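You operate a simulated robot arm through the tools that you are given. There is no shell and no other tool. Be economical: measure what you need, move in short steps, check, and stop when the job is done.

The job below is to be done with a simulated two-armed robot. You get a single attempt, and the scene is never put back.

Task
On the top of the dark table, fold the green scarf in half, so that its two long edges meet.
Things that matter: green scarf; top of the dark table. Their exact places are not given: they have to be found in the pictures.

It is judged by the outcome, as a careful person would: the job done as asked, and still so three seconds after it is handed in. It fails if anything else is knocked over, pushed out of place, dropped, spilled or broken. Flat cloth is picked up by pressing the open fingertips on it (5 to 10 N) and closing them slowly along it; thin cloth reads only 2 to 8 mm in the jaws.

Robot
Two 7-joint arms with two-finger parallel grippers on one trunk, on a base that drives. Base frame: it is fixed to the floor where the robot stands at the start and does not move with it; the origin is under the middle of the robot, x ahead of it, y to its left, z up; the surface under the hand at the start is at about z = 780. Lengths are in mm, angles in degrees, forces in N, time in s.
The left shoulder is at the start at [124, 171, 1162], the right one opposite. With the tool pointing down near the work surface each hand reaches from about 360 to 900 mm from the robot's upright axis, wherever it stands, measured 20 degrees to its own side. Places, roughly: top of the dark table [800, 200, 800]. Payload 4.4 kg a hand.
The tool frame of a hand sits at the grasp point between the pads (the TCP): z along the fingers, y along the line on which they close. The tips reach 23 mm beyond it. Largest opening 94 mm; finger width 38, thickness 10; the body of the gripper, 54 by 96 mm, starts 39 mm behind the TCP.
Orientation is that of the tool frame in the base frame, as [roll, pitch, yaw] about the fixed x, y, z axes, in that order (R = Rz(yaw) Ry(pitch) Rx(roll)). With the fingers straight down and closing along the base's y, the tool's x points along the base's -x, its y along +y and its z along -z.

Tools
- The arms move only by the tool jog_arm. It takes "left_series", "right_series" or both (then of equal length, played together; a hand with none holds still); each is a list of rows, each a list of 3 entries, a list of its own where there are three numbers: the turn, a rotation vector about the tool's x, y, z in units of 5 degrees (1.0 is 5 degrees), then the shift along the tool's x, y, z in units of 40 mm (1.0 is 40 mm), then the opening, from 0 (shut) to 1 (fully open). In form: [[[ax, ay, az], [tx, ty, tz], fingers], ...]. A call has 1 to 12 rows; each row shifts and turns the commanded pose from where the row before left it, along the tool's axes as they then stand. A call with a number of a shift or a turn outside -1 to 1 is refused whole. A row lasts 0.2 s, in which the tool goes at most 50 mm and 8.6 degrees; a call with a longer step from one row to the next is refused whole, and so is a gripper value outside its range. Where a pose cannot be reached the arm comes as near as it can. A force on the tool above 40 N (or 10 N above the force at the start of the call, whichever is more), or a blocked arm, ends the call early, and 0.2 s more pass. The fingers move at their own pace (about 72 mm/s each) and stop on an object; they squeeze with about 41 N. The grip force told is the motor's: it shows also when the fingers shut on nothing. Time passes only in rows, and 0.2 s behind the last, so rows that do not move let the fingers close. It gives the time, the measured TCP pose, the force on the tool (base axes), the opening and the grip force at its end, in the units of the frame above (readings bear some noise), with the torque about the TCP (base axes, N m) and any sound that the robot's microphone picked up.
- Cameras (640 x 400 px; columns grow to the right, rows downward): "scene" is now at [226.6, 1.2, 1289.5]; the picture's right is [0.02, -1.00, 0.00], its down [-0.74, -0.01, -0.68] and it looks along [0.68, 0.01, -0.74] (base axes); focal length 258 px, centre (320, 200). "left" rides on the left gripper at [86, -16, -74] in its tool frame; the picture's right is [0.18, 0.98, 0.00], its down [-0.58, 0.11, -0.81] and it looks along [-0.79, 0.15, 0.59] (tool axes); focal length 243 px, centre (320, 200). "right" rides on the right gripper at [86, 16, -74] in its tool frame; the picture's right is [-0.18, 0.98, 0.00], its down [-0.58, -0.11, -0.81] and it looks along [-0.79, -0.15, 0.59] (tool axes); focal length 243 px, centre (320, 200).
- snapshot(camera): a new picture of that camera. No time passes.
- raise_lower(by): slides the trunk up (or, below 0, down) by that many mm; the arms and the scene camera ride with it, the base frame stays. It gives what a move gives, with no picture.
- drive_base(legs): drives the robot by 1 to 6 legs, each [ahead, left, turn to the left] in mm, mm and degrees, along the robot's own axes; the way and the turn of a leg run together, so that a leg with both is an arc; at most 1500 mm and 180 degrees a leg. The arms and the cameras ride along, it lands a little off, and it stops where it bumps. It gives what a move gives.
- turn_head(pan, tilt): turns the head with the scene camera to pan (to the left, within 80 degrees either way) and tilt (down, from -29 to 69), counted from straight ahead of the robot. It gives what a move gives.
- measure_at(camera, pixels): for up to 12 pixels [column, row] of the newest picture of that camera ("zoom" is the newest enlarged one), the place [x, y, z] in the base frame of the surface seen there, good to about 3 mm, but the place of the scene camera against the robot may be out by one fixed shift of up to 12 mm in any direction. No time passes.
- enlarge(camera, box): a new picture of the part [left, top, right, bottom] of that camera's present view, enlarged. No time passes.
- job_done(): hands the job in; it is judged then, once.

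Keep the steps short. Do not move on a guess: measure, check each grasp and each placing, and mend mistakes. In all there are 80 turns and 78 pictures (those below and enlarged ones count). Leave the grippers open and the arms clear of the work at the hand-in unless told otherwise, and finish with a single line.

The tools are called after "Call:" as name(argument=value, ...) on one line, values as JSON. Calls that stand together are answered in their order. jog_arm: Moves the arms, as the interface text tells. Its arguments: {"type":"object","properties":{"left_series":{"type":"array"},"right_series":{"type":"array"}},"required":[]} The other tools are called the same way: raise_lower (by) slides the trunk up or down; drive_base (legs) drives the base; turn_head (pan, tilt) turns the head that bears the scene camera; snapshot (camera) takes a picture; measure_at (camera, pixels) gives the place of the surface under pixels of a picture; enlarge (camera, box) takes an enlarged picture of a part of a camera's view; job_done () hands the job in.

At the start:

```text
t: 0.0
left_position: [585.6, 220.3, 1011.3]
left_orientation: [-180.0, 0.0, 180.0]
left_wrist_force: [0.6, -1.1, -1.1]
left_torque: [0.01, -0.03, 0.01]
left_opening: 94.1
left_grasp_force: 0.1
right_position: [500.8, -234.7, 1023.1]
right_orientation: [180.0, 0.0, 180.0]
right_wrist_force: [1.2, 0.2, 0.2]
right_torque: [-0.01, 0.02, -0.02]
right_opening: 93.7
right_grasp_force: 0.1
trunk travel left (down, up): [-175.0, 213.0]
robot x, y, heading: [0.6, 2.9, 0.1]
head pan, tilt: [1.1, 47.5]
```

scene: 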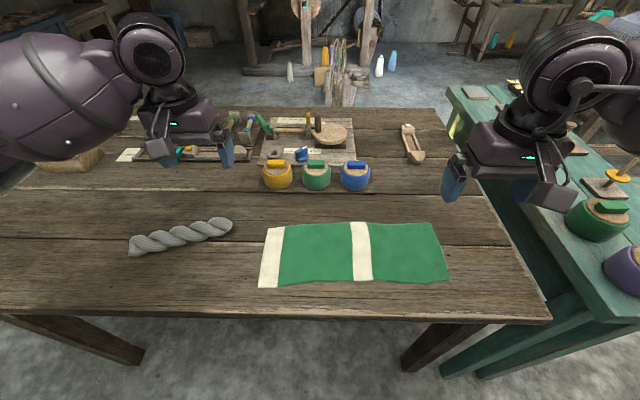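
right: 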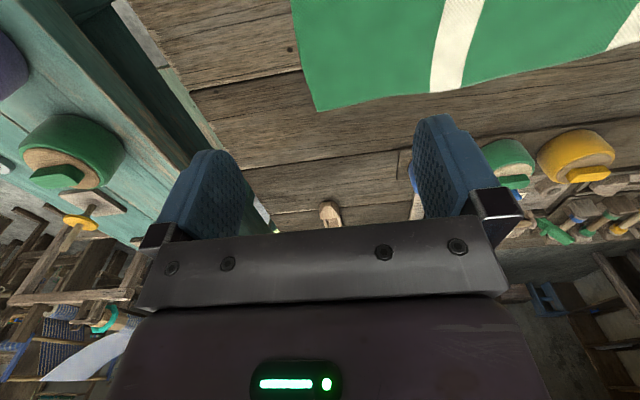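
left: 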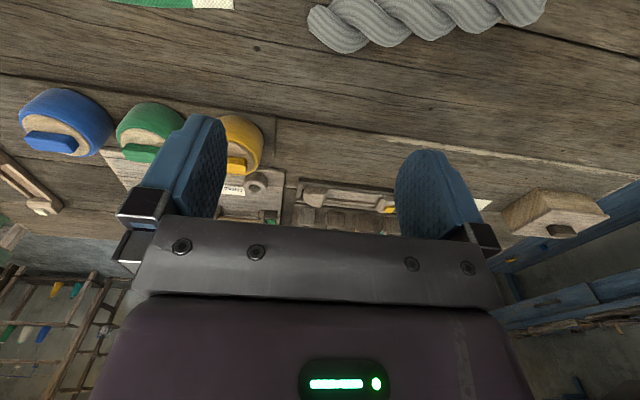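

The green scarf lies near the table's front edge, its corners at about (266,228), (436,223), (447,281) and (259,287). I'll measure these and the table around them.

Call:
measure_at(camera="scene", pixels=[[267, 229], [435, 225], [445, 279], [261, 286], [350, 225], [355, 281], [300, 312], [200, 260], [470, 250], [316, 165], [276, 163], [355, 165]])

Call:
enlarge(camera="scene", box=[240, 200, 464, 340])

```text
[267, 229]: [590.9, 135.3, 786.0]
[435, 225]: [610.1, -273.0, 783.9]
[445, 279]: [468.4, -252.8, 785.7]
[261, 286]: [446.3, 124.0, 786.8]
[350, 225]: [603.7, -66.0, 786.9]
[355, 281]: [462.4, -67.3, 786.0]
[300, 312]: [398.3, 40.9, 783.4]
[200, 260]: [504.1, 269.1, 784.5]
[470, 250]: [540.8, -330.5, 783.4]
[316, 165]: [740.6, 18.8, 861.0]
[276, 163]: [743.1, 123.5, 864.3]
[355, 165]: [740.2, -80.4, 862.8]
```

```text
2.86 times, centred on (352, 270) of scene
```

zoom: 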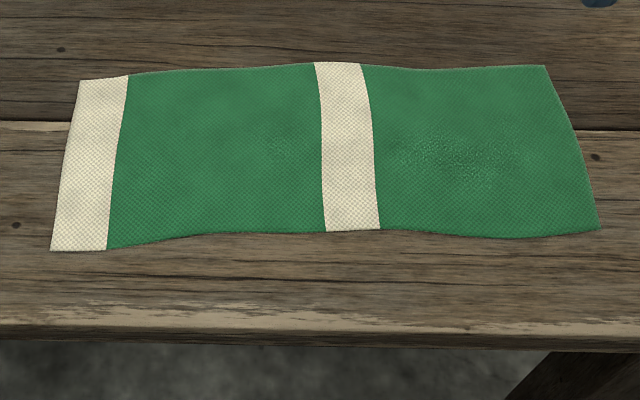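

The scarf is about 400 x 145 mm: the far long edge is at x≈591–610, the near one at x≈446–468, and its centre is at y≈-65. I'll back the base off a little and move it right, so that both hands can work evenly and fold the far edge onto the near one.

Call:
drive_base(legs=[[-90, 0, 0], [0, -60, 0]])

Call:
snapshot(camera="scene")

```text
t: 1.9
left_position: [497.2, 161.7, 1009.4]
left_orientation: [-179.9, 0.0, 180.0]
left_wrist_force: [0.4, -0.1, -0.6]
left_torque: [-0.01, -0.01, -0.01]
left_opening: 94.0
left_grasp_force: 0.1
right_position: [411.2, -294.7, 1023.0]
right_orientation: [-180.0, 0.0, 179.9]
right_wrist_force: [0.0, 0.3, 0.1]
right_torque: [0.01, 0.04, -0.01]
right_opening: 93.9
right_grasp_force: 0.1
trunk travel left (down, up): [-175.0, 213.0]
robot x, y, heading: [-89.7, -57.3, 0.1]
head pan, tilt: [1.1, 47.5]
```

```text
73 pictures are left
```

scene: 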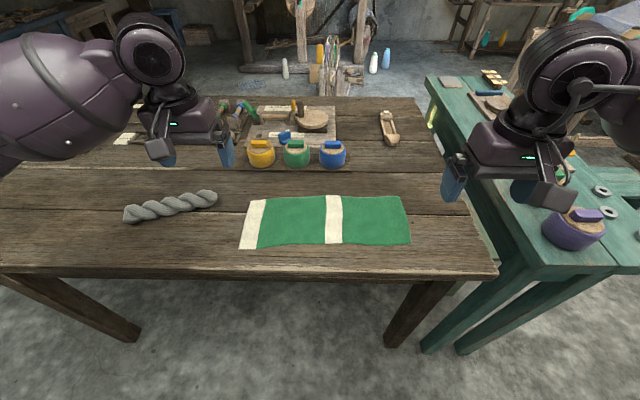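

The drive went well. Next, I'll turn both hands about the vertical so their fingers close along base x, across the long edge, and bring them down a little.

Call:
jog_arm(left_series=[[[0, 0, 1], [0, 0, 0.1], 1], [[0, 0, 1], [0, 0, 0.1], 1], [[0, 0, 1], [0, 0, 0.1], 1], [[0, 0, 1], [0, 0, 0.1], 1], [[0, 0, 1], [0, 0, 0.1], 1], [[0, 0, 1], [0, 0, 0.1], 1], [[0, 0, 1], [0, 0, 0.1], 1], [[0, 0, 1], [0, 0, 0.1], 1], [[0, 0, 1], [0, 0, 0.1], 1]], right_series=[[[0, 0, -1], [0, 0, 0.1], 1], [[0, 0, -1], [0, 0, 0.1], 1], [[0, 0, -1], [0, 0, 0.1], 1], [[0, 0, -1], [0, 0, 0.1], 1], [[0, 0, -1], [0, 0, 0.1], 1], [[0, 0, -1], [0, 0, 0.1], 1], [[0, 0, -1], [0, 0, 0.1], 1], [[0, 0, -1], [0, 0, 0.1], 1], [[0, 0, -1], [0, 0, 0.1], 1]])

Call:
jog_arm(left_series=[[[0, 0, 1], [0, 0, 0.1], 1], [[0, 0, 1], [0, 0, 0.1], 1], [[0, 0, 1], [0, 0, 0.1], 1], [[0, 0, 1], [0, 0, 0.1], 1], [[0, 0, 1], [0, 0, 0.1], 1], [[0, 0, 1], [0, 0, 0.1], 1], [[0, 0, 1], [0, 0, 0.1], 1], [[0, 0, 1], [0, 0, 0.1], 1], [[0, 0, 1], [0, 0, 0.1], 1], [[0, 0, 0], [0, 0, 0], 1]], right_series=[[[0, 0, -1], [0, 0, 0.1], 1], [[0, 0, -1], [0, 0, 0.1], 1], [[0, 0, -1], [0, 0, 0.1], 1], [[0, 0, -1], [0, 0, 0.1], 1], [[0, 0, -1], [0, 0, 0.1], 1], [[0, 0, -1], [0, 0, 0.1], 1], [[0, 0, -1], [0, 0, 0.1], 1], [[0, 0, -1], [0, 0, 0.1], 1], [[0, 0, -1], [0, 0, 0.1], 1], [[0, 0, 0], [0, 0, 0], 1]])

Call:
snapshot(camera="scene")

Call:
snapshot(camera="left")

Call:
snapshot(camera="right")

```text
t: 3.9
left_position: [497.5, 161.0, 973.2]
left_orientation: [-180.0, 0.0, 134.9]
left_wrist_force: [0.2, -0.1, 0.2]
left_torque: [-0.05, -0.03, -0.01]
left_opening: 94.2
left_grasp_force: 0.1
right_position: [410.7, -293.7, 986.9]
right_orientation: [-180.0, 0.0, -135.0]
right_wrist_force: [0.2, -0.2, -0.7]
right_torque: [-0.01, 0.02, -0.02]
right_opening: 93.9
right_grasp_force: 0.1
trunk travel left (down, up): [-175.0, 213.0]
robot x, y, heading: [-92.4, -59.8, 0.1]
head pan, tilt: [1.1, 47.5]
```

```text
t: 6.1
left_position: [496.7, 161.0, 937.3]
left_orientation: [-179.9, 0.0, 89.9]
left_wrist_force: [0.2, -0.2, -0.4]
left_torque: [-0.01, 0.02, -0.03]
left_opening: 93.9
left_grasp_force: 0.0
right_position: [371.0, -243.7, 961.0]
right_orientation: [179.3, 0.3, -100.7]
right_wrist_force: [0.0, 0.0, 0.5]
right_torque: [0.01, -0.02, 0.01]
right_opening: 93.8
right_grasp_force: 0.2
right hand out of reach, approached as far as the arm can: row 4, 5, 6, 7, 8, 9
trunk travel left (down, up): [-175.0, 213.0]
robot x, y, heading: [-90.2, -62.0, 0.1]
head pan, tilt: [1.1, 47.5]
```

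```text
72 pictures are left
```

scene: 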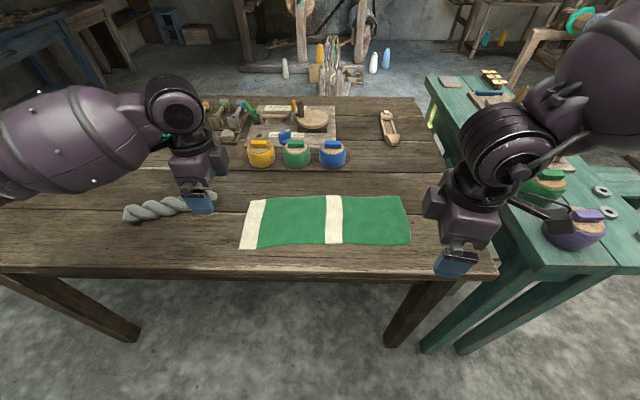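

```text
71 pictures are left
```

left: 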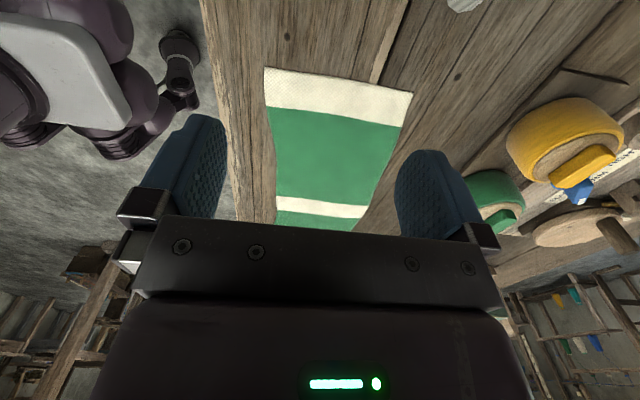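

```text
70 pictures are left
```

right: 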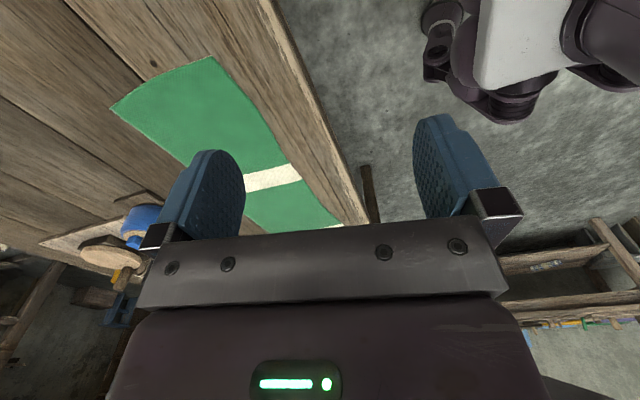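

The left hand is turned. The right stopped short of its turn because it was too close to the body. I'll measure the corners in both wrist views.

Call:
measure_at(camera="left", pixels=[[267, 70], [409, 94], [400, 130], [385, 178], [272, 120], [276, 180], [350, 100], [245, 130], [400, 60]])

Call:
measure_at(camera="right", pixels=[[208, 60], [114, 107], [150, 132], [180, 158], [250, 110], [283, 155], [180, 100], [90, 130]])

Call:
jog_arm(left_series=[[[0, 0, 0], [-0.2, 0.4, 0.1], 1], [[0, 0, 0], [-0.2, 0.4, 0.1], 1], [[0, 0, 0], [-0.2, 0.4, 0.1], 1], [[0, 0, 0], [-0.2, 0.4, 0.1], 1], [[0, 0, 0], [-0.2, 0.4, 0.1], 1], [[0, 0, 0], [-0.2, 0.4, 0.1], 1]], right_series=[[[0, 0, 0], [0, -0.8, 0], 1], [[0, 0, 0], [0, -0.8, 0], 1], [[0, 0, 0], [0, -0.8, 0], 1], [[0, 0, 0], [0, -0.8, 0], 1], [[0, 0, 0], [0, -0.8, 0], 1], [[0, 0, 0], [0, 0, 0], 1]])

```text
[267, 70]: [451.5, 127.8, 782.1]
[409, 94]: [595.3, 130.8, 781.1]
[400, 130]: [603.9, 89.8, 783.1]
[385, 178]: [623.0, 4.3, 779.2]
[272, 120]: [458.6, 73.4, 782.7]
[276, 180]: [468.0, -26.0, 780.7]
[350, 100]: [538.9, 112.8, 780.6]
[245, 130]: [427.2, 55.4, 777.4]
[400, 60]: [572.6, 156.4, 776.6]
```

```text
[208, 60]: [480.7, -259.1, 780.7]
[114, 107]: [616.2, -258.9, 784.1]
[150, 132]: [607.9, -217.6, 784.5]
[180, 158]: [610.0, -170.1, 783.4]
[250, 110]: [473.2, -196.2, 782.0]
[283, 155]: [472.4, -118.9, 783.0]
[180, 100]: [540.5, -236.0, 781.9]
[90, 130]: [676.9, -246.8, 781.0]
```

```text
t: 7.5
left_position: [593.4, 113.3, 914.2]
left_orientation: [-179.9, 0.0, 90.0]
left_wrist_force: [-0.1, 0.2, 0.4]
left_torque: [0.0, -0.01, 0.02]
left_opening: 94.1
left_grasp_force: 0.0
right_position: [371.8, -244.1, 960.0]
right_orientation: [179.3, 0.4, -100.9]
right_wrist_force: [-0.4, -0.2, -0.1]
right_torque: [-0.01, 0.01, 0.0]
right_opening: 94.1
right_grasp_force: 0.1
right hand out of reach, approached as far as the arm can: row 1, 2, 3, 4, 5
trunk travel left (down, up): [-175.0, 213.0]
robot x, y, heading: [-91.6, -61.9, 0.3]
head pan, tilt: [1.1, 47.5]
```

The left hand is over the far edge. The right hand is stuck at a joint limit, so I'll turn it back part way and then move it forward.

Call:
jog_arm(right_series=[[[0, 0, 1], [0, 0, 0], 1], [[0, 0, 1], [0, 0, 0], 1], [[0, 0, 1], [0, 0, 0], 1], [[0, 0, 1], [0, 0, 0], 1], [[0, 0, 1], [0, 0, 0], 1], [[0, 0, 1], [0, 0, 0], 1], [[0, 0, 0], [0, 0, 0], 1]])

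```text
t: 9.1
left_position: [592.4, 113.1, 915.3]
left_orientation: [179.9, 0.0, 90.1]
left_wrist_force: [-0.1, -0.1, 0.5]
left_torque: [0.02, -0.01, -0.01]
left_opening: 93.9
left_grasp_force: 0.0
right_position: [371.3, -243.7, 961.2]
right_orientation: [179.3, -0.1, -130.9]
right_wrist_force: [-0.1, -0.5, 0.9]
right_torque: [0.03, 0.0, 0.03]
right_opening: 94.2
right_grasp_force: 0.1
trunk travel left (down, up): [-175.0, 213.0]
robot x, y, heading: [-90.5, -63.2, 0.2]
head pan, tilt: [1.1, 47.5]
```

It came free at yaw -131. Now I'll move it forward in base x by about 200 mm.

Call:
jog_arm(right_series=[[[0, 0, 0], [-0.55, -0.63, 0], 1], [[0, 0, 0], [-0.55, -0.63, 0], 1], [[0, 0, 0], [-0.55, -0.63, 0], 1], [[0, 0, 0], [-0.55, -0.63, 0], 1], [[0, 0, 0], [-0.55, -0.63, 0], 1], [[0, 0, 0], [-0.55, -0.63, 0], 1], [[0, 0, 0], [0, 0, 0], 1]])

```text
t: 10.7
left_position: [591.3, 113.1, 915.8]
left_orientation: [-180.0, 0.1, 90.0]
left_wrist_force: [-0.5, 0.3, 0.7]
left_torque: [0.0, -0.02, -0.01]
left_opening: 93.9
left_grasp_force: 0.0
right_position: [573.5, -241.5, 961.0]
right_orientation: [179.3, 0.0, -130.7]
right_wrist_force: [0.3, 1.2, 0.2]
right_torque: [-0.01, -0.01, 0.02]
right_opening: 93.9
right_grasp_force: 0.1
trunk travel left (down, up): [-175.0, 213.0]
robot x, y, heading: [-92.1, -59.1, 0.1]
head pan, tilt: [1.1, 47.5]
```

Forward travel worked. I'll finish the turn to yaw -90 here.

Call:
jog_arm(right_series=[[[0, 0, -1], [0, 0, 0.1], 1], [[0, 0, -1], [0, 0, 0.1], 1], [[0, 0, -1], [0, 0, 0.1], 1], [[0, 0, -1], [0, 0, 0.1], 1], [[0, 0, -1], [0, 0, 0.1], 1], [[0, 0, -1], [0, 0, 0.1], 1], [[0, 0, -1], [0, 0, 0.1], 1], [[0, 0, -1], [0, 0, 0.1], 1], [[0, 0, 0], [0, 0, 0], 1]])

```text
t: 12.7
left_position: [592.5, 113.5, 914.1]
left_orientation: [-180.0, -0.1, 90.1]
left_wrist_force: [0.0, -0.6, 0.0]
left_torque: [0.02, -0.01, -0.04]
left_opening: 94.2
left_grasp_force: 0.0
right_position: [573.4, -241.1, 959.0]
right_orientation: [179.3, 0.0, -130.7]
right_wrist_force: [0.0, -0.4, -0.1]
right_torque: [-0.01, -0.03, -0.04]
right_opening: 94.2
right_grasp_force: 0.0
right hand out of reach, approached as far as the arm can: row 1, 2, 3, 4, 5, 6, 7, 8
trunk travel left (down, up): [-175.0, 213.0]
robot x, y, heading: [-90.7, -58.0, 0.2]
head pan, tilt: [1.1, 47.5]
```

The wrist limit is on this side, so I'll turn the right hand the other way, to yaw +90 like the left. With parallel fingers the result is the same.

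Call:
jog_arm(right_series=[[[0, 0, 1], [0, 0, 0], 1], [[0, 0, 1], [0, 0, 0], 1], [[0, 0, 1], [0, 0, 0], 1], [[0, 0, 1], [0, 0, 0], 1], [[0, 0, 1], [0, 0, 0], 1], [[0, 0, 1], [0, 0, 0], 1], [[0, 0, 1], [0, 0, 0], 1], [[0, 0, 1], [0, 0, 0], 1], [[0, 0, 1], [0, 0, 0], 1], [[0, 0, 1], [0, 0, 0], 1], [[0, 0, 1], [0, 0, 0], 1], [[0, 0, 1], [0, 0, 0], 1]])

Call:
jog_arm(right_series=[[[0, 0, 1], [0, 0, 0], 1], [[0, 0, 1], [0, 0, 0], 1], [[0, 0, 1], [0, 0, 0], 1], [[0, 0, 1], [0, 0, 0], 1], [[0, 0, 1], [0, 0, 0], 1], [[0, 0, 1], [0, 0, 0], 1], [[0, 0, 1], [0, 0, 0], 1], [[0, 0, 1], [0, 0, 0], 1], [[0, 0, 1], [0, 0, 0], 1], [[0, 0, 1], [0, 0, 0], 1], [[0, 0, 1], [0, 0, 0], 1], [[0, 0, 1], [0, 0, 0], 1]])

Call:
jog_arm(right_series=[[[0, 0, 1], [0, 0, 0], 1], [[0, 0, 1], [0, 0, 0], 1], [[0, 0, 1], [0, 0, 0], 1], [[0, 0, 1], [0, 0, 0], 1], [[0, 0, 0], [0, 0, 0], 1]])

Call:
snapshot(camera="scene")

```text
t: 15.3
left_position: [592.6, 114.0, 913.8]
left_orientation: [-180.0, 0.0, 90.0]
left_wrist_force: [-0.3, 0.0, -0.6]
left_torque: [0.02, 0.01, -0.02]
left_opening: 93.8
left_grasp_force: 0.1
right_position: [573.4, -241.1, 959.9]
right_orientation: [179.7, -0.7, 169.1]
right_wrist_force: [0.0, 0.0, 0.2]
right_torque: [0.03, 0.0, 0.01]
right_opening: 93.8
right_grasp_force: 0.0
trunk travel left (down, up): [-175.0, 213.0]
robot x, y, heading: [-89.2, -56.5, -0.1]
head pan, tilt: [1.1, 47.5]
```

```text
t: 17.9
left_position: [592.3, 113.6, 914.1]
left_orientation: [179.9, 0.0, 90.0]
left_wrist_force: [-0.1, 0.0, 0.3]
left_torque: [0.02, -0.01, 0.01]
left_opening: 93.9
left_grasp_force: 0.0
right_position: [573.9, -241.1, 959.4]
right_orientation: [-179.7, -0.6, 109.1]
right_wrist_force: [0.3, -1.1, 0.6]
right_torque: [0.02, 0.02, 0.02]
right_opening: 93.9
right_grasp_force: 0.2
trunk travel left (down, up): [-175.0, 213.0]
robot x, y, heading: [-89.2, -59.3, -0.0]
head pan, tilt: [1.1, 47.5]
```

```text
t: 19.1
left_position: [591.5, 114.2, 913.8]
left_orientation: [179.9, 0.0, 90.1]
left_wrist_force: [-0.1, -0.2, -0.7]
left_torque: [0.01, 0.0, 0.01]
left_opening: 94.4
left_grasp_force: 0.1
right_position: [573.4, -241.4, 960.3]
right_orientation: [-179.6, -0.5, 89.1]
right_wrist_force: [0.2, 0.3, 0.5]
right_torque: [0.0, -0.01, -0.02]
right_opening: 94.1
right_grasp_force: 0.1
trunk travel left (down, up): [-175.0, 213.0]
robot x, y, heading: [-90.3, -58.4, 0.2]
head pan, tilt: [1.1, 47.5]
```

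```text
69 pictures are left
```

scene: 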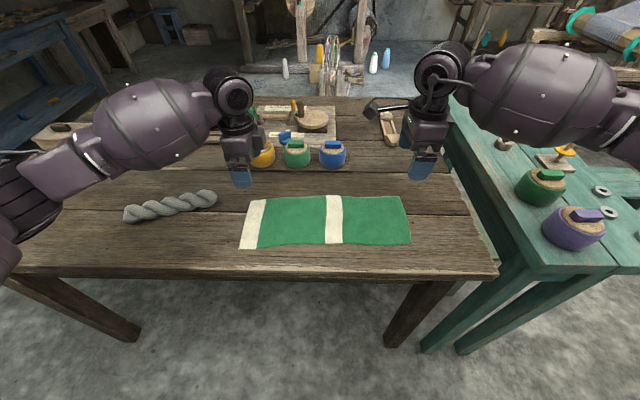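

Both hands now face the same way. I'll bring them to about z=880 over the far edge with the fingers narrowed to about 25 mm, then look closely.

Call:
jog_arm(left_series=[[[0, 0, 0], [0, 0, 0.2], 0.28], [[0, 0, 0], [0, 0, 0.2], 0.28], [[0, 0, 0], [0, 0, 0.2], 0.28], [[0, 0, 0], [0, 0, 0.2], 0.28], [[0, 0, 0], [0, 0, 0], 0.28]], right_series=[[[0, 0, 0], [0, 0.17, 0.5], 0.28], [[0, 0, 0], [0, 0.17, 0.5], 0.28], [[0, 0, 0], [0, 0.17, 0.5], 0.28], [[0, 0, 0], [0, 0.17, 0.5], 0.28], [[0, 0, 0], [0, 0, 0], 0.28]])

Call:
snapshot(camera="left")

Call:
snapshot(camera="right")

```text
t: 20.3
left_position: [592.4, 112.7, 883.2]
left_orientation: [180.0, 0.0, 90.0]
left_wrist_force: [-0.2, 0.1, -0.4]
left_torque: [0.02, -0.03, 0.03]
left_opening: 26.4
left_grasp_force: 0.2
right_position: [599.0, -239.4, 877.7]
right_orientation: [-179.6, -0.6, 89.2]
right_wrist_force: [-1.0, -1.0, 0.3]
right_torque: [-0.02, 0.01, 0.03]
right_opening: 26.1
right_grasp_force: 0.0
trunk travel left (down, up): [-175.0, 213.0]
robot x, y, heading: [-89.2, -57.6, -0.0]
head pan, tilt: [1.1, 47.5]
```

```text
68 pictures are left
```

left: 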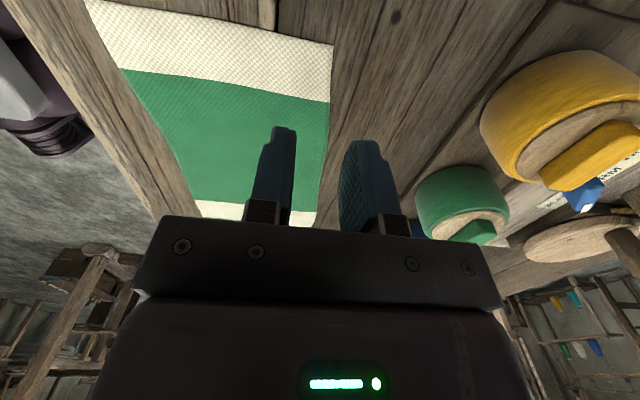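

```text
67 pictures are left
```

right: 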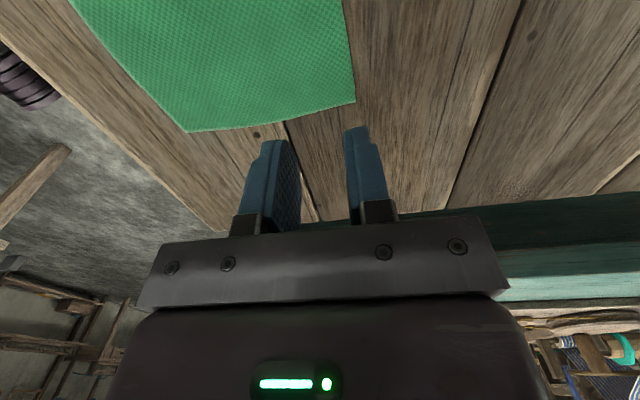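

I'll measure the far edge and the ends in both close views.

Call:
measure_at(camera="left", pixels=[[332, 48], [330, 80], [327, 115], [323, 150], [318, 200], [290, 60], [350, 80], [100, 8], [128, 75]])

Call:
measure_at(camera="right", pixels=[[353, 100], [349, 60], [345, 20], [280, 120], [191, 129], [160, 98], [390, 80], [300, 60], [110, 45]])

```text
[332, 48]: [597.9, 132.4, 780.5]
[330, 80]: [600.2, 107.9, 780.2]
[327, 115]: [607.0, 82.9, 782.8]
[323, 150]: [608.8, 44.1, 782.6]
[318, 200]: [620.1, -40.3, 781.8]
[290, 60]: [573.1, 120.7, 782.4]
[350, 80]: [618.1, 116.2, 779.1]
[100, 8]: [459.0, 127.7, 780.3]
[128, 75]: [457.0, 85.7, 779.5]
```

```text
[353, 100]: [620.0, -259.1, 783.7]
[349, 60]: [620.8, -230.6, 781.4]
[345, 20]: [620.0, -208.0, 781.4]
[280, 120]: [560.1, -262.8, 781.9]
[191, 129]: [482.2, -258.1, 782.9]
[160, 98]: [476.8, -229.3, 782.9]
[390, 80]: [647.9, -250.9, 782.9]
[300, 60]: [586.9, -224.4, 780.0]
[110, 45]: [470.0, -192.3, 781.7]
```

The far edge is at x≈601 at the left hand and x≈622 at the right, with the cloth at z≈782. I'll set each hand so the outer pad sits at the edge and lower it to just above contact, with the TCP at about 811.

Call:
jog_arm(left_series=[[[0, 0, 0], [0, -0.11, 0.3], 0.28], [[0, 0, 0], [0, 0, 0.5], 0.28], [[0, 0, 0], [0, 0, 0.5], 0.28], [[0, 0, 0], [0, 0, 0.3], 0.28], [[0, 0, 0], [0, 0, 0.15], 0.28], [[0, 0, 0], [0, 0, 0], 0.28]], right_series=[[[0, 0, 0], [0, 0.25, 0.3], 0.28], [[0, 0, 0], [0, 0, 0.4], 0.28], [[0, 0, 0], [0, 0, 0.4], 0.28], [[0, 0, 0], [0, 0, 0.3], 0.28], [[0, 0, 0], [0, 0, 0.2], 0.28], [[0, 0, 0], [0, 0, 0], 0.28]])

Call:
snapshot(camera="left")

Call:
snapshot(camera="right")

Call:
enlarge(camera="scene", box=[220, 130, 444, 270])

```text
t: 21.7
left_position: [587.0, 112.6, 809.0]
left_orientation: [180.0, -0.1, 90.0]
left_wrist_force: [-0.4, 0.1, 0.4]
left_torque: [-0.05, -0.01, -0.03]
left_opening: 26.3
left_grasp_force: 0.0
right_position: [610.1, -239.3, 814.2]
right_orientation: [-179.5, -0.5, 89.2]
right_wrist_force: [0.2, -0.2, 0.7]
right_torque: [0.01, -0.01, 0.0]
right_opening: 26.4
right_grasp_force: 0.0
trunk travel left (down, up): [-175.0, 213.0]
robot x, y, heading: [-88.1, -60.0, -0.0]
head pan, tilt: [1.1, 47.5]
```

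```text
66 pictures are left
```

left: 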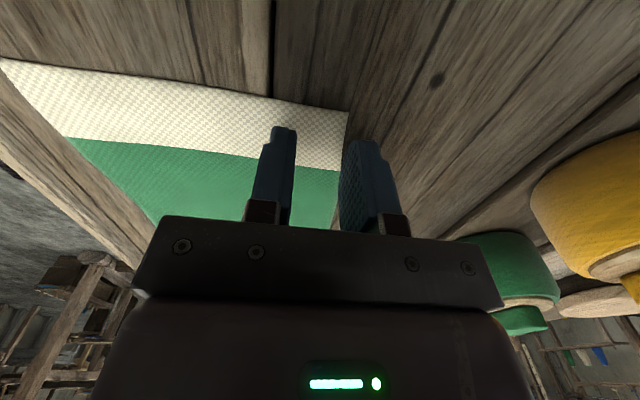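

```text
65 pictures are left
```

right: 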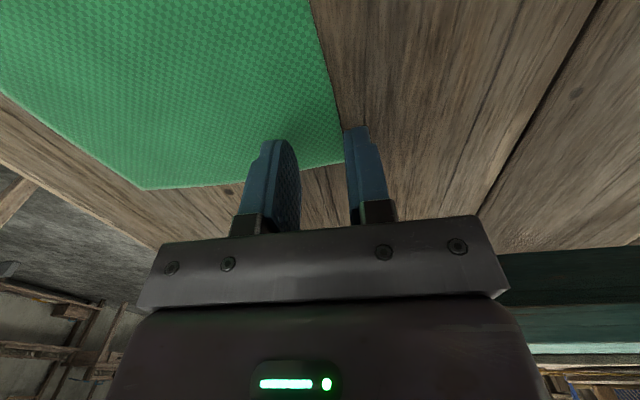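

```text
2.86 times, centred on (332, 200) of scene
```

zoom: 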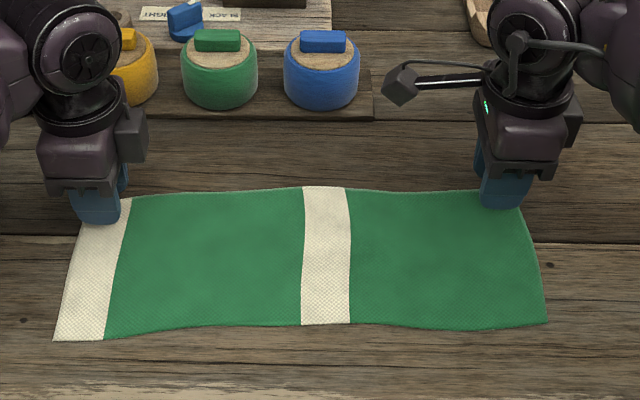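

The outer pads sit right at the edge. I'll nudge both inward (right 4 mm, left 3 mm) and press down gently.

Call:
jog_arm(left_series=[[[0, 0, 0], [0, -0.07, 0], 0.28], [[0, 0, 0], [0, 0, 0.03], 0.28], [[0, 0, 0], [0, 0, 0.03], 0.28], [[0, 0, 0], [0, 0, 0.03], 0.28], [[0, 0, 0], [0, 0, 0], 0.28]], right_series=[[[0, 0, 0], [0, -0.1, 0.05], 0.28], [[0, 0, 0], [0, 0, 0.05], 0.28], [[0, 0, 0], [0, 0, 0.05], 0.28], [[0, 0, 0], [0, 0, 0.05], 0.28], [[0, 0, 0], [0, 0, 0], 0.28]])

```text
t: 22.9
left_position: [585.3, 113.7, 808.1]
left_orientation: [-180.0, 0.1, 90.1]
left_wrist_force: [1.2, -0.3, -0.3]
left_torque: [-0.01, 0.01, -0.01]
left_opening: 26.5
left_grasp_force: 0.1
right_position: [606.3, -241.3, 807.3]
right_orientation: [-179.4, -0.5, 89.2]
right_wrist_force: [0.4, 0.0, 0.1]
right_torque: [-0.01, 0.01, -0.01]
right_opening: 26.3
right_grasp_force: 0.0
trunk travel left (down, up): [-175.0, 213.0]
robot x, y, heading: [-91.1, -62.8, -0.0]
head pan, tilt: [1.1, 47.5]
```

No contact yet. I'll go on down in 1 to 2 mm steps.

Call:
jog_arm(left_series=[[[0, 0, 0], [0, 0, 0.05], 0.28], [[0, 0, 0], [0, 0, 0.04], 0.28], [[0, 0, 0], [0, 0, 0], 0.28]], right_series=[[[0, 0, 0], [0, 0, 0.05], 0.28], [[0, 0, 0], [0, 0, 0.04], 0.28], [[0, 0, 0], [0, 0, 0], 0.28]])

```text
t: 23.7
left_position: [585.8, 113.7, 805.3]
left_orientation: [179.9, 0.0, 90.0]
left_wrist_force: [-0.2, -0.1, -0.8]
left_torque: [0.04, -0.03, 0.0]
left_opening: 26.4
left_grasp_force: 0.1
right_position: [606.9, -239.9, 805.0]
right_orientation: [-179.5, -0.5, 89.2]
right_wrist_force: [0.6, -0.1, 4.6]
right_torque: [-0.06, -0.01, 0.03]
right_opening: 26.5
right_grasp_force: 0.0
trunk travel left (down, up): [-175.0, 213.0]
robot x, y, heading: [-88.0, -59.7, 0.1]
head pan, tilt: [1.1, 47.5]
```

The right hand now presses at 4.6 N, and the left has not touched yet. I'll lower the left by small steps and the right by a hair.

Call:
jog_arm(left_series=[[[0, 0, 0], [0, 0, 0.04], 0.28], [[0, 0, 0], [0, 0, 0.03], 0.28], [[0, 0, 0], [0, 0, 0], 0.28]], right_series=[[[0, 0, 0], [0, 0, 0.01], 0.28], [[0, 0, 0], [0, 0, 0], 0.28], [[0, 0, 0], [0, 0, 0], 0.28]])

```text
t: 24.5
left_position: [585.7, 115.1, 804.3]
left_orientation: [179.8, 0.0, 90.0]
left_wrist_force: [-0.7, 1.7, 10.9]
left_torque: [0.07, 0.14, -0.04]
left_opening: 26.4
left_grasp_force: 0.1
right_position: [604.3, -240.0, 804.8]
right_orientation: [-179.5, -0.4, 89.3]
right_wrist_force: [1.3, 0.2, 2.7]
right_torque: [-0.03, -0.04, -0.01]
right_opening: 26.5
right_grasp_force: 0.1
trunk travel left (down, up): [-175.0, 213.0]
robot x, y, heading: [-90.2, -56.6, 0.0]
head pan, tilt: [1.1, 47.5]
```

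The left presses at 11 N and the right at 3 N. I'll even them out and close the fingers slowly.

Call:
jog_arm(left_series=[[[0, 0, 0], [0, 0, -0.015], 0.28], [[0, 0, 0], [0, 0, 0], 0.25], [[0, 0, 0], [0, 0, 0], 0.22], [[0, 0, 0], [0, 0, 0], 0.19], [[0, 0, 0], [0, 0, 0], 0.16], [[0, 0, 0], [0, 0, 0], 0.13], [[0, 0, 0], [0, 0, 0], 0.1], [[0, 0, 0], [0, 0, 0], 0.07], [[0, 0, 0], [0, 0, 0], 0.04], [[0, 0, 0], [0, 0, 0], 0], [[0, 0, 0], [0, 0, 0], 0], [[0, 0, 0], [0, 0, 0], 0]], right_series=[[[0, 0, 0], [0, 0, 0.025], 0.28], [[0, 0, 0], [0, 0, 0], 0.25], [[0, 0, 0], [0, 0, 0], 0.22], [[0, 0, 0], [0, 0, 0], 0.19], [[0, 0, 0], [0, 0, 0], 0.16], [[0, 0, 0], [0, 0, 0], 0.13], [[0, 0, 0], [0, 0, 0], 0.1], [[0, 0, 0], [0, 0, 0], 0.07], [[0, 0, 0], [0, 0, 0], 0.04], [[0, 0, 0], [0, 0, 0], 0], [[0, 0, 0], [0, 0, 0], 0], [[0, 0, 0], [0, 0, 0], 0]])

Call:
snapshot(camera="left")

Call:
snapshot(camera="right")

```text
t: 27.1
left_position: [584.5, 114.3, 803.4]
left_orientation: [179.8, 0.0, 90.1]
left_wrist_force: [-0.2, -2.6, 14.7]
left_torque: [-0.06, -0.01, 0.03]
left_opening: 0.1
left_grasp_force: 40.9
right_position: [604.9, -239.7, 803.7]
right_orientation: [-179.7, -0.5, 89.3]
right_wrist_force: [1.4, 0.5, 17.9]
right_torque: [-0.14, -0.03, 0.01]
right_opening: 0.0
right_grasp_force: 40.8
trunk travel left (down, up): [-175.0, 213.0]
robot x, y, heading: [-90.5, -59.7, -0.3]
head pan, tilt: [1.1, 47.5]
```

```text
63 pictures are left
```

left: 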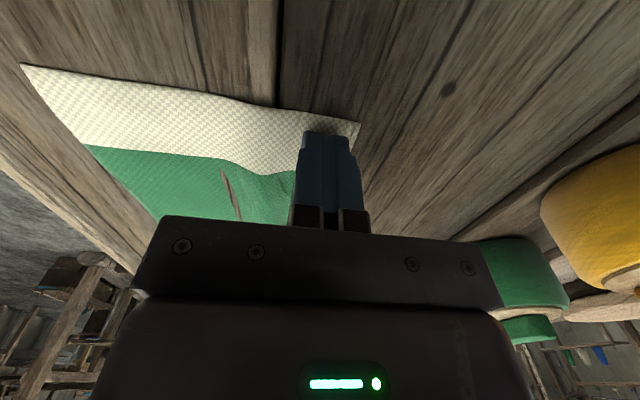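

```text
62 pictures are left
```

right: 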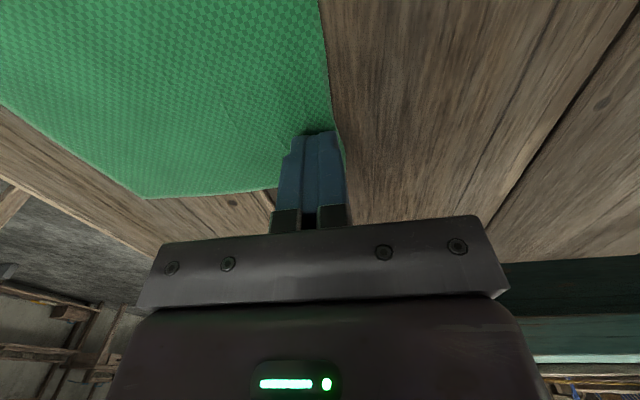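

Both jaws read 0 mm, so nothing was caught: the cloth slid under the outer fingers and did not buckle. I'll open, lift, and turn the hands back to yaw 180. Then I can pinch along the edge with both fingertips fully on the cloth.

Call:
jog_arm(left_series=[[[0, 0, 0], [0, 0, 0], 0.15], [[0, 0, 0], [0, 0, -0.5], 0.3], [[0, 0, 0], [0, 0, -1], 0.5], [[0, 0, 0], [0, 0, -1], 0.5], [[0, 0, -1], [0, 0, 0], 0.5], [[0, 0, -1], [0, 0, 0], 0.5], [[0, 0, -1], [0, 0, 0], 0.5], [[0, 0, -1], [0, 0, 0], 0.5], [[0, 0, -1], [0, 0, 0], 0.5], [[0, 0, -1], [0, 0, 0], 0.5], [[0, 0, -1], [0, 0, 0], 0.5], [[0, 0, -1], [0, 0, 0], 0.5]], right_series=[[[0, 0, 0], [0, 0, 0], 0.15], [[0, 0, 0], [0, 0, -0.5], 0.3], [[0, 0, 0], [0, 0, -1], 0.5], [[0, 0, 0], [0, 0, -1], 0.5], [[0, 0, -1], [0, 0, 0], 0.5], [[0, 0, -1], [0, 0, 0], 0.5], [[0, 0, -1], [0, 0, 0], 0.5], [[0, 0, -1], [0, 0, 0], 0.5], [[0, 0, -1], [0, 0, 0], 0.5], [[0, 0, -1], [0, 0, 0], 0.5], [[0, 0, -1], [0, 0, 0], 0.5], [[0, 0, -1], [0, 0, 0], 0.5]])

Call:
jog_arm(left_series=[[[0, 0, -1], [0, 0, 0], 0.5], [[0, 0, -1], [0, 0, 0], 0.5], [[0, 0, -1], [0, 0, 0], 0.5], [[0, 0, -1], [0, 0, 0], 0.5], [[0, 0, -1], [0, 0, 0], 0.5], [[0, 0, -1], [0, 0, 0], 0.5], [[0, 0, -1], [0, 0, 0], 0.5], [[0, 0, -1], [0, 0, 0], 0.5], [[0, 0, -1], [0, 0, 0], 0.5], [[0, 0, -1], [0, 0, 0], 0.5], [[0, 0, 0], [0, 0, 0], 0.5]], right_series=[[[0, 0, -1], [0, 0, 0], 0.5], [[0, 0, -1], [0, 0, 0], 0.5], [[0, 0, -1], [0, 0, 0], 0.5], [[0, 0, -1], [0, 0, 0], 0.5], [[0, 0, -1], [0, 0, 0], 0.5], [[0, 0, -1], [0, 0, 0], 0.5], [[0, 0, -1], [0, 0, 0], 0.5], [[0, 0, -1], [0, 0, 0], 0.5], [[0, 0, -1], [0, 0, 0], 0.5], [[0, 0, -1], [0, 0, 0], 0.5], [[0, 0, 0], [0, 0, 0], 0.5]])

Call:
snapshot(camera="scene")

Call:
snapshot(camera="left")

Call:
snapshot(camera="right")

```text
t: 29.7
left_position: [584.9, 113.2, 903.3]
left_orientation: [-180.0, 0.0, 130.1]
left_wrist_force: [0.1, -0.2, 0.1]
left_torque: [-0.02, 0.01, 0.01]
left_opening: 47.1
left_grasp_force: 0.0
right_position: [605.9, -240.7, 902.7]
right_orientation: [-179.9, -0.7, 129.2]
right_wrist_force: [0.3, 0.4, -0.2]
right_torque: [0.01, -0.04, 0.0]
right_opening: 47.0
right_grasp_force: 0.2
trunk travel left (down, up): [-175.0, 213.0]
robot x, y, heading: [-89.3, -59.9, -0.1]
head pan, tilt: [1.1, 47.5]
```

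```text
t: 32.1
left_position: [585.3, 112.5, 903.2]
left_orientation: [-180.0, 0.0, -179.9]
left_wrist_force: [0.5, 0.3, -0.4]
left_torque: [0.0, 0.0, 0.01]
left_opening: 47.0
left_grasp_force: 0.0
right_position: [607.2, -241.8, 902.6]
right_orientation: [179.6, -0.5, 179.2]
right_wrist_force: [0.0, -0.7, 0.2]
right_torque: [0.02, 0.0, 0.01]
right_opening: 46.9
right_grasp_force: 0.1
trunk travel left (down, up): [-175.0, 213.0]
robot x, y, heading: [-85.1, -61.7, 0.1]
head pan, tilt: [1.1, 47.5]
```

```text
61 pictures are left
```

scene: 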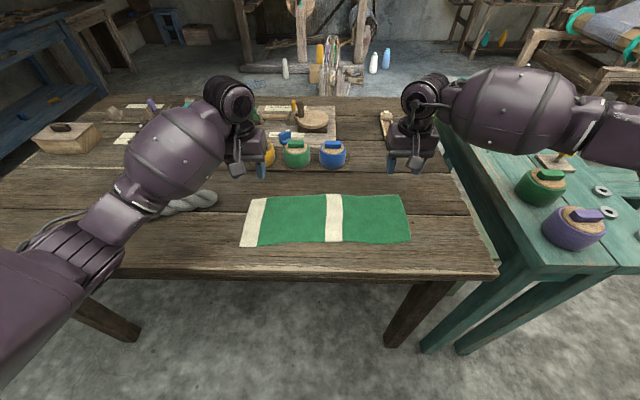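

```text
60 pictures are left
```

left: 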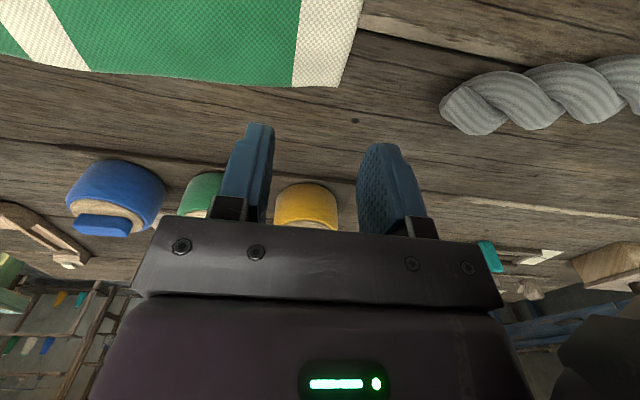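

```text
59 pictures are left
```

right: 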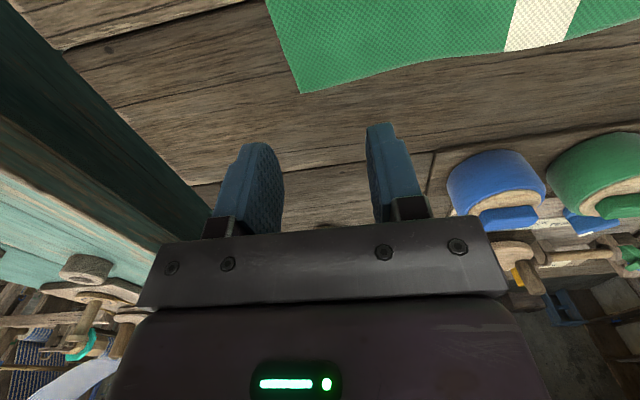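

Both hands are back at yaw 180 and the scarf is still flat. I'll re-measure its far edge and ends.

Call:
measure_at(camera="left", pixels=[[336, 84], [294, 84], [240, 81], [180, 76], [100, 69], [356, 8], [470, 100]])

Call:
measure_at(camera="right", pixels=[[303, 91], [340, 81], [400, 67], [460, 58], [540, 46], [272, 8]])

```text
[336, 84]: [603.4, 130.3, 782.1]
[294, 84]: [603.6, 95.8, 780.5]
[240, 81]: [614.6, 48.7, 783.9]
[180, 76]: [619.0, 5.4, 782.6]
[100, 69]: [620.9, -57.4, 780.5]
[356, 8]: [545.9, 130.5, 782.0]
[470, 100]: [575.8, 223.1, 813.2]
```

```text
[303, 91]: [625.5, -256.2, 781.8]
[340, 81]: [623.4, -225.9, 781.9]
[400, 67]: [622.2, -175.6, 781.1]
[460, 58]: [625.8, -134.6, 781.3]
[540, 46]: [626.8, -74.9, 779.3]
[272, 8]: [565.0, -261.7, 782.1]
```

The far edge is at x≈606 under the left hand and x≈624 under the right. I'll move the hands so about 15 mm of finger width overlaps the edge, both tips on the cloth, and lower to just above it.

Call:
jog_arm(left_series=[[[0, 0, 0], [-0.32, -0.25, 0.2], 0.5], [[0, 0, 0], [-0.32, -0.25, 0.4], 0.5], [[0, 0, 0], [0, 0, 0.5], 0.5], [[0, 0, 0], [0, 0, 0.5], 0.5], [[0, 0, 0], [0, 0, 0.4], 0.5], [[0, 0, 0], [0, 0, 0.3], 0.5], [[0, 0, 0], [0, 0, 0], 0.5]], right_series=[[[0, 0, 0], [-0.28, 0.26, 0.2], 0.5], [[0, 0, 0], [-0.28, 0.26, 0.4], 0.5], [[0, 0, 0], [0, 0, 0.5], 0.5], [[0, 0, 0], [0, 0, 0.5], 0.5], [[0, 0, 0], [0, 0, 0.4], 0.5], [[0, 0, 0], [0, 0, 0.3], 0.5], [[0, 0, 0], [0, 0, 0], 0.5]])

Call:
snapshot(camera="left")

Call:
snapshot(camera="right")

```text
t: 33.7
left_position: [609.5, 92.2, 811.6]
left_orientation: [180.0, 0.0, 179.9]
left_wrist_force: [-0.2, 0.8, 0.9]
left_torque: [0.01, 0.01, 0.0]
left_opening: 47.2
left_grasp_force: 0.1
right_position: [628.2, -218.7, 811.7]
right_orientation: [179.5, -0.5, 179.3]
right_wrist_force: [-0.6, -0.3, 0.3]
right_torque: [0.0, -0.05, -0.03]
right_opening: 46.8
right_grasp_force: 0.1
trunk travel left (down, up): [-175.0, 213.0]
robot x, y, heading: [-87.0, -59.5, -0.1]
head pan, tilt: [1.1, 47.5]
```

```text
58 pictures are left
```

left: 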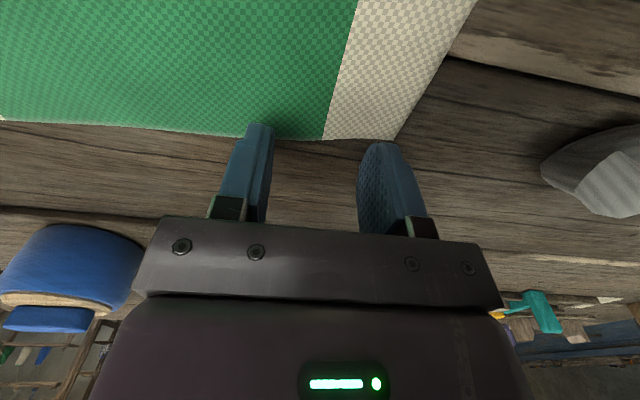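

```text
57 pictures are left
```

right: 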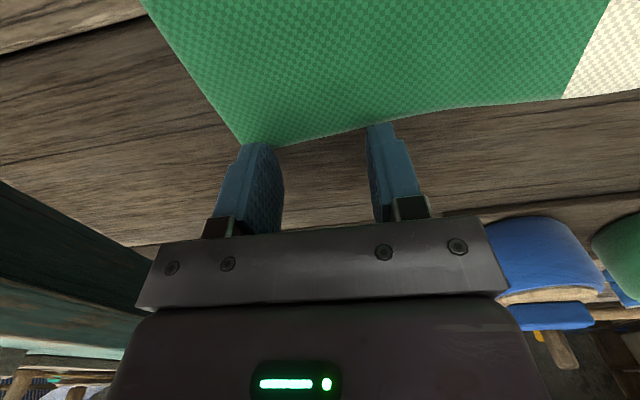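

The tips barely overlap the edge, and the outer fingers are close to the corners. I'll shift both hands 8 mm onto the cloth and 6 mm inward, then press down.

Call:
jog_arm(left_series=[[[0, 0, 0], [0.2, -0.15, 0], 0.5], [[0, 0, 0], [0, 0, 0.08], 0.5], [[0, 0, 0], [0, 0, 0.06], 0.5], [[0, 0, 0], [0, 0, 0.04], 0.5], [[0, 0, 0], [0, 0, 0], 0.5]], right_series=[[[0, 0, 0], [0.2, 0.15, 0], 0.5], [[0, 0, 0], [0, 0, 0.08], 0.5], [[0, 0, 0], [0, 0, 0.06], 0.5], [[0, 0, 0], [0, 0, 0.03], 0.5], [[0, 0, 0], [0, 0, 0], 0.5]])

```text
t: 34.9
left_position: [603.0, 87.6, 805.0]
left_orientation: [-179.9, 0.0, -180.0]
left_wrist_force: [0.2, 0.3, 1.9]
left_torque: [0.03, 0.02, -0.01]
left_opening: 47.0
left_grasp_force: 0.0
right_position: [619.8, -213.3, 804.4]
right_orientation: [179.4, -0.5, 179.3]
right_wrist_force: [-0.1, 0.1, 2.3]
right_torque: [-0.08, 0.0, 0.0]
right_opening: 46.9
right_grasp_force: 0.1
trunk travel left (down, up): [-175.0, 213.0]
robot x, y, heading: [-89.9, -57.5, -0.1]
head pan, tilt: [1.1, 47.5]
```

Contact on both, at about 2 N. I'll press about 1 mm more and close slowly.

Call:
jog_arm(left_series=[[[0, 0, 0], [0, 0, 0.03], 0.5], [[0, 0, 0], [0, 0, 0], 0.45], [[0, 0, 0], [0, 0, 0], 0.4], [[0, 0, 0], [0, 0, 0], 0.35], [[0, 0, 0], [0, 0, 0], 0.3], [[0, 0, 0], [0, 0, 0], 0.25], [[0, 0, 0], [0, 0, 0], 0.2], [[0, 0, 0], [0, 0, 0], 0.15], [[0, 0, 0], [0, 0, 0], 0.1], [[0, 0, 0], [0, 0, 0], 0.05], [[0, 0, 0], [0, 0, 0], 0], [[0, 0, 0], [0, 0, 0], 0]], right_series=[[[0, 0, 0], [0, 0, 0.03], 0.5], [[0, 0, 0], [0, 0, 0], 0.45], [[0, 0, 0], [0, 0, 0], 0.4], [[0, 0, 0], [0, 0, 0], 0.35], [[0, 0, 0], [0, 0, 0], 0.3], [[0, 0, 0], [0, 0, 0], 0.25], [[0, 0, 0], [0, 0, 0], 0.2], [[0, 0, 0], [0, 0, 0], 0.15], [[0, 0, 0], [0, 0, 0], 0.1], [[0, 0, 0], [0, 0, 0], 0.05], [[0, 0, 0], [0, 0, 0], 0], [[0, 0, 0], [0, 0, 0], 0]])

Call:
snapshot(camera="left")

Call:
snapshot(camera="right")

```text
t: 37.5
left_position: [602.4, 85.7, 805.8]
left_orientation: [-179.9, 0.2, 180.0]
left_wrist_force: [1.2, -4.0, 14.4]
left_torque: [-0.05, 0.14, 0.04]
left_opening: 2.3
left_grasp_force: 41.3
right_position: [619.8, -213.8, 804.2]
right_orientation: [179.5, -0.4, 179.3]
right_wrist_force: [-0.5, -2.3, 8.9]
right_torque: [-0.02, 0.0, -0.04]
right_opening: 0.0
right_grasp_force: 41.2
trunk travel left (down, up): [-175.0, 213.0]
robot x, y, heading: [-86.6, -59.5, 0.1]
head pan, tilt: [1.1, 47.5]
```

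```text
56 pictures are left
```

left: 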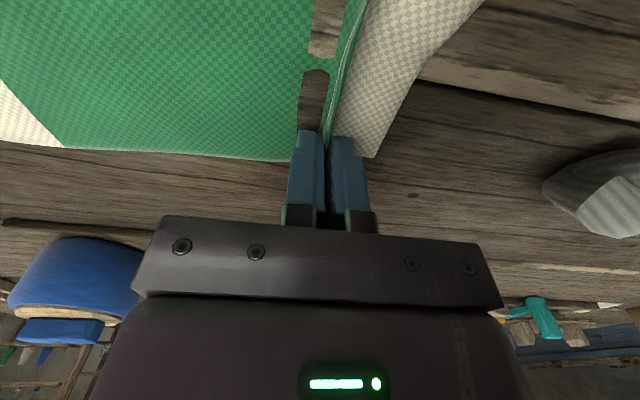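

```text
55 pictures are left
```

right: 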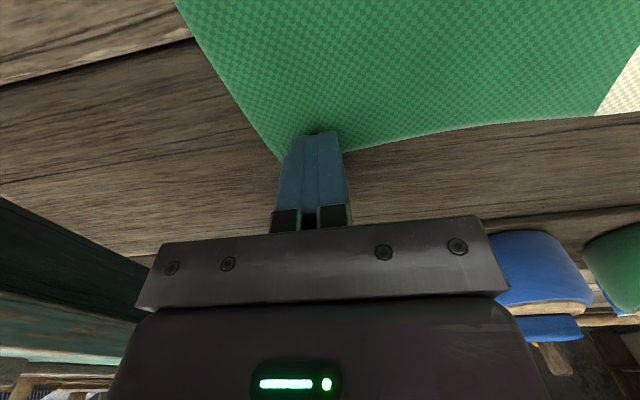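

The left caught the cloth (2.3 mm). The right closed on nothing because its press was lighter. I'll lift the right slightly, reopen it wider, shift 4 mm further onto the cloth, and press harder.

Call:
jog_arm(right_series=[[[0, 0, 0], [0.1, 0.05, -0.3], 0.2], [[0, 0, 0], [0, 0, 0], 0.55], [[0, 0, 0], [0, 0, 0], 0.55], [[0, 0, 0], [0, 0, 0.2], 0.55], [[0, 0, 0], [0, 0, 0.1], 0.55], [[0, 0, 0], [0, 0, 0.02], 0.55], [[0, 0, 0], [0, 0, 0], 0.55]])

Call:
snapshot(camera="right")

```text
t: 39.1
left_position: [601.7, 87.1, 804.2]
left_orientation: [180.0, 0.1, 180.0]
left_wrist_force: [2.9, -3.0, 13.4]
left_torque: [-0.04, 0.06, 0.06]
left_opening: 2.5
left_grasp_force: 40.8
right_position: [615.8, -211.0, 805.5]
right_orientation: [179.5, -0.3, 179.2]
right_wrist_force: [-2.2, -0.2, 14.2]
right_torque: [-0.44, 0.08, -0.1]
right_opening: 52.2
right_grasp_force: 0.7
trunk travel left (down, up): [-175.0, 213.0]
robot x, y, heading: [-87.4, -56.4, -0.4]
head pan, tilt: [1.1, 47.5]
```

```text
54 pictures are left
```

right: 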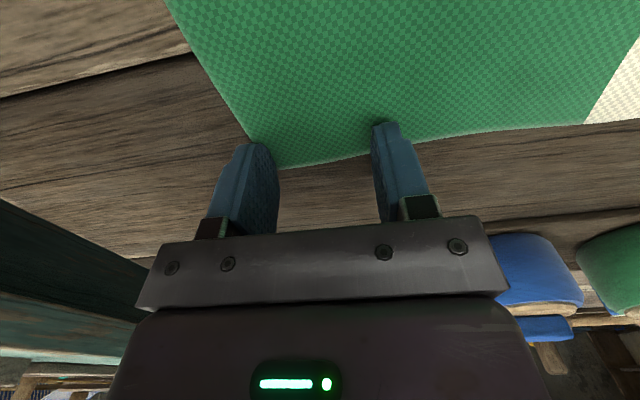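

The outer finger straddles the scarf's corner, so I'll lift, move 12 mm inward, and press again.

Call:
jog_arm(right_series=[[[0, 0, 0], [0, 0, -0.25], 0.5], [[0, 0, 0], [0, 0.3, 0], 0.5], [[0, 0, 0], [0, 0, 0.15], 0.5], [[0, 0, 0], [0, 0, 0.08], 0.5], [[0, 0, 0], [0, 0, 0], 0.5]])

Call:
snapshot(camera="right")

```text
t: 40.3
left_position: [602.3, 88.0, 803.7]
left_orientation: [179.9, 0.0, 180.0]
left_wrist_force: [-2.1, -0.1, 20.2]
left_torque: [0.07, 0.25, 0.0]
left_opening: 2.5
left_grasp_force: 40.9
right_position: [615.2, -199.1, 805.7]
right_orientation: [179.5, -0.4, 179.3]
right_wrist_force: [-1.4, 1.6, 3.7]
right_torque: [-0.1, 0.04, -0.04]
right_opening: 47.0
right_grasp_force: 1.0
trunk travel left (down, up): [-175.0, 213.0]
robot x, y, heading: [-88.3, -56.6, 0.1]
head pan, tilt: [1.1, 47.5]
```

```text
53 pictures are left
```

right: 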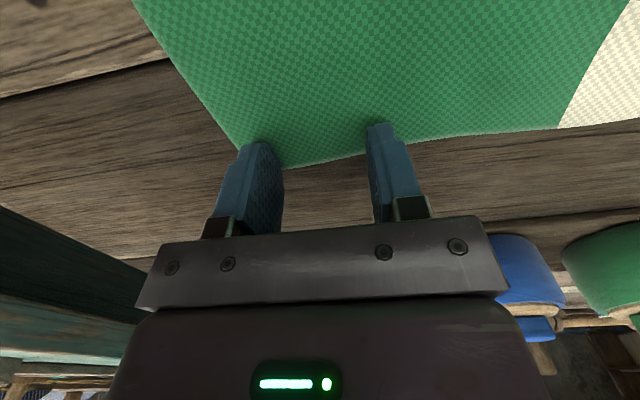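

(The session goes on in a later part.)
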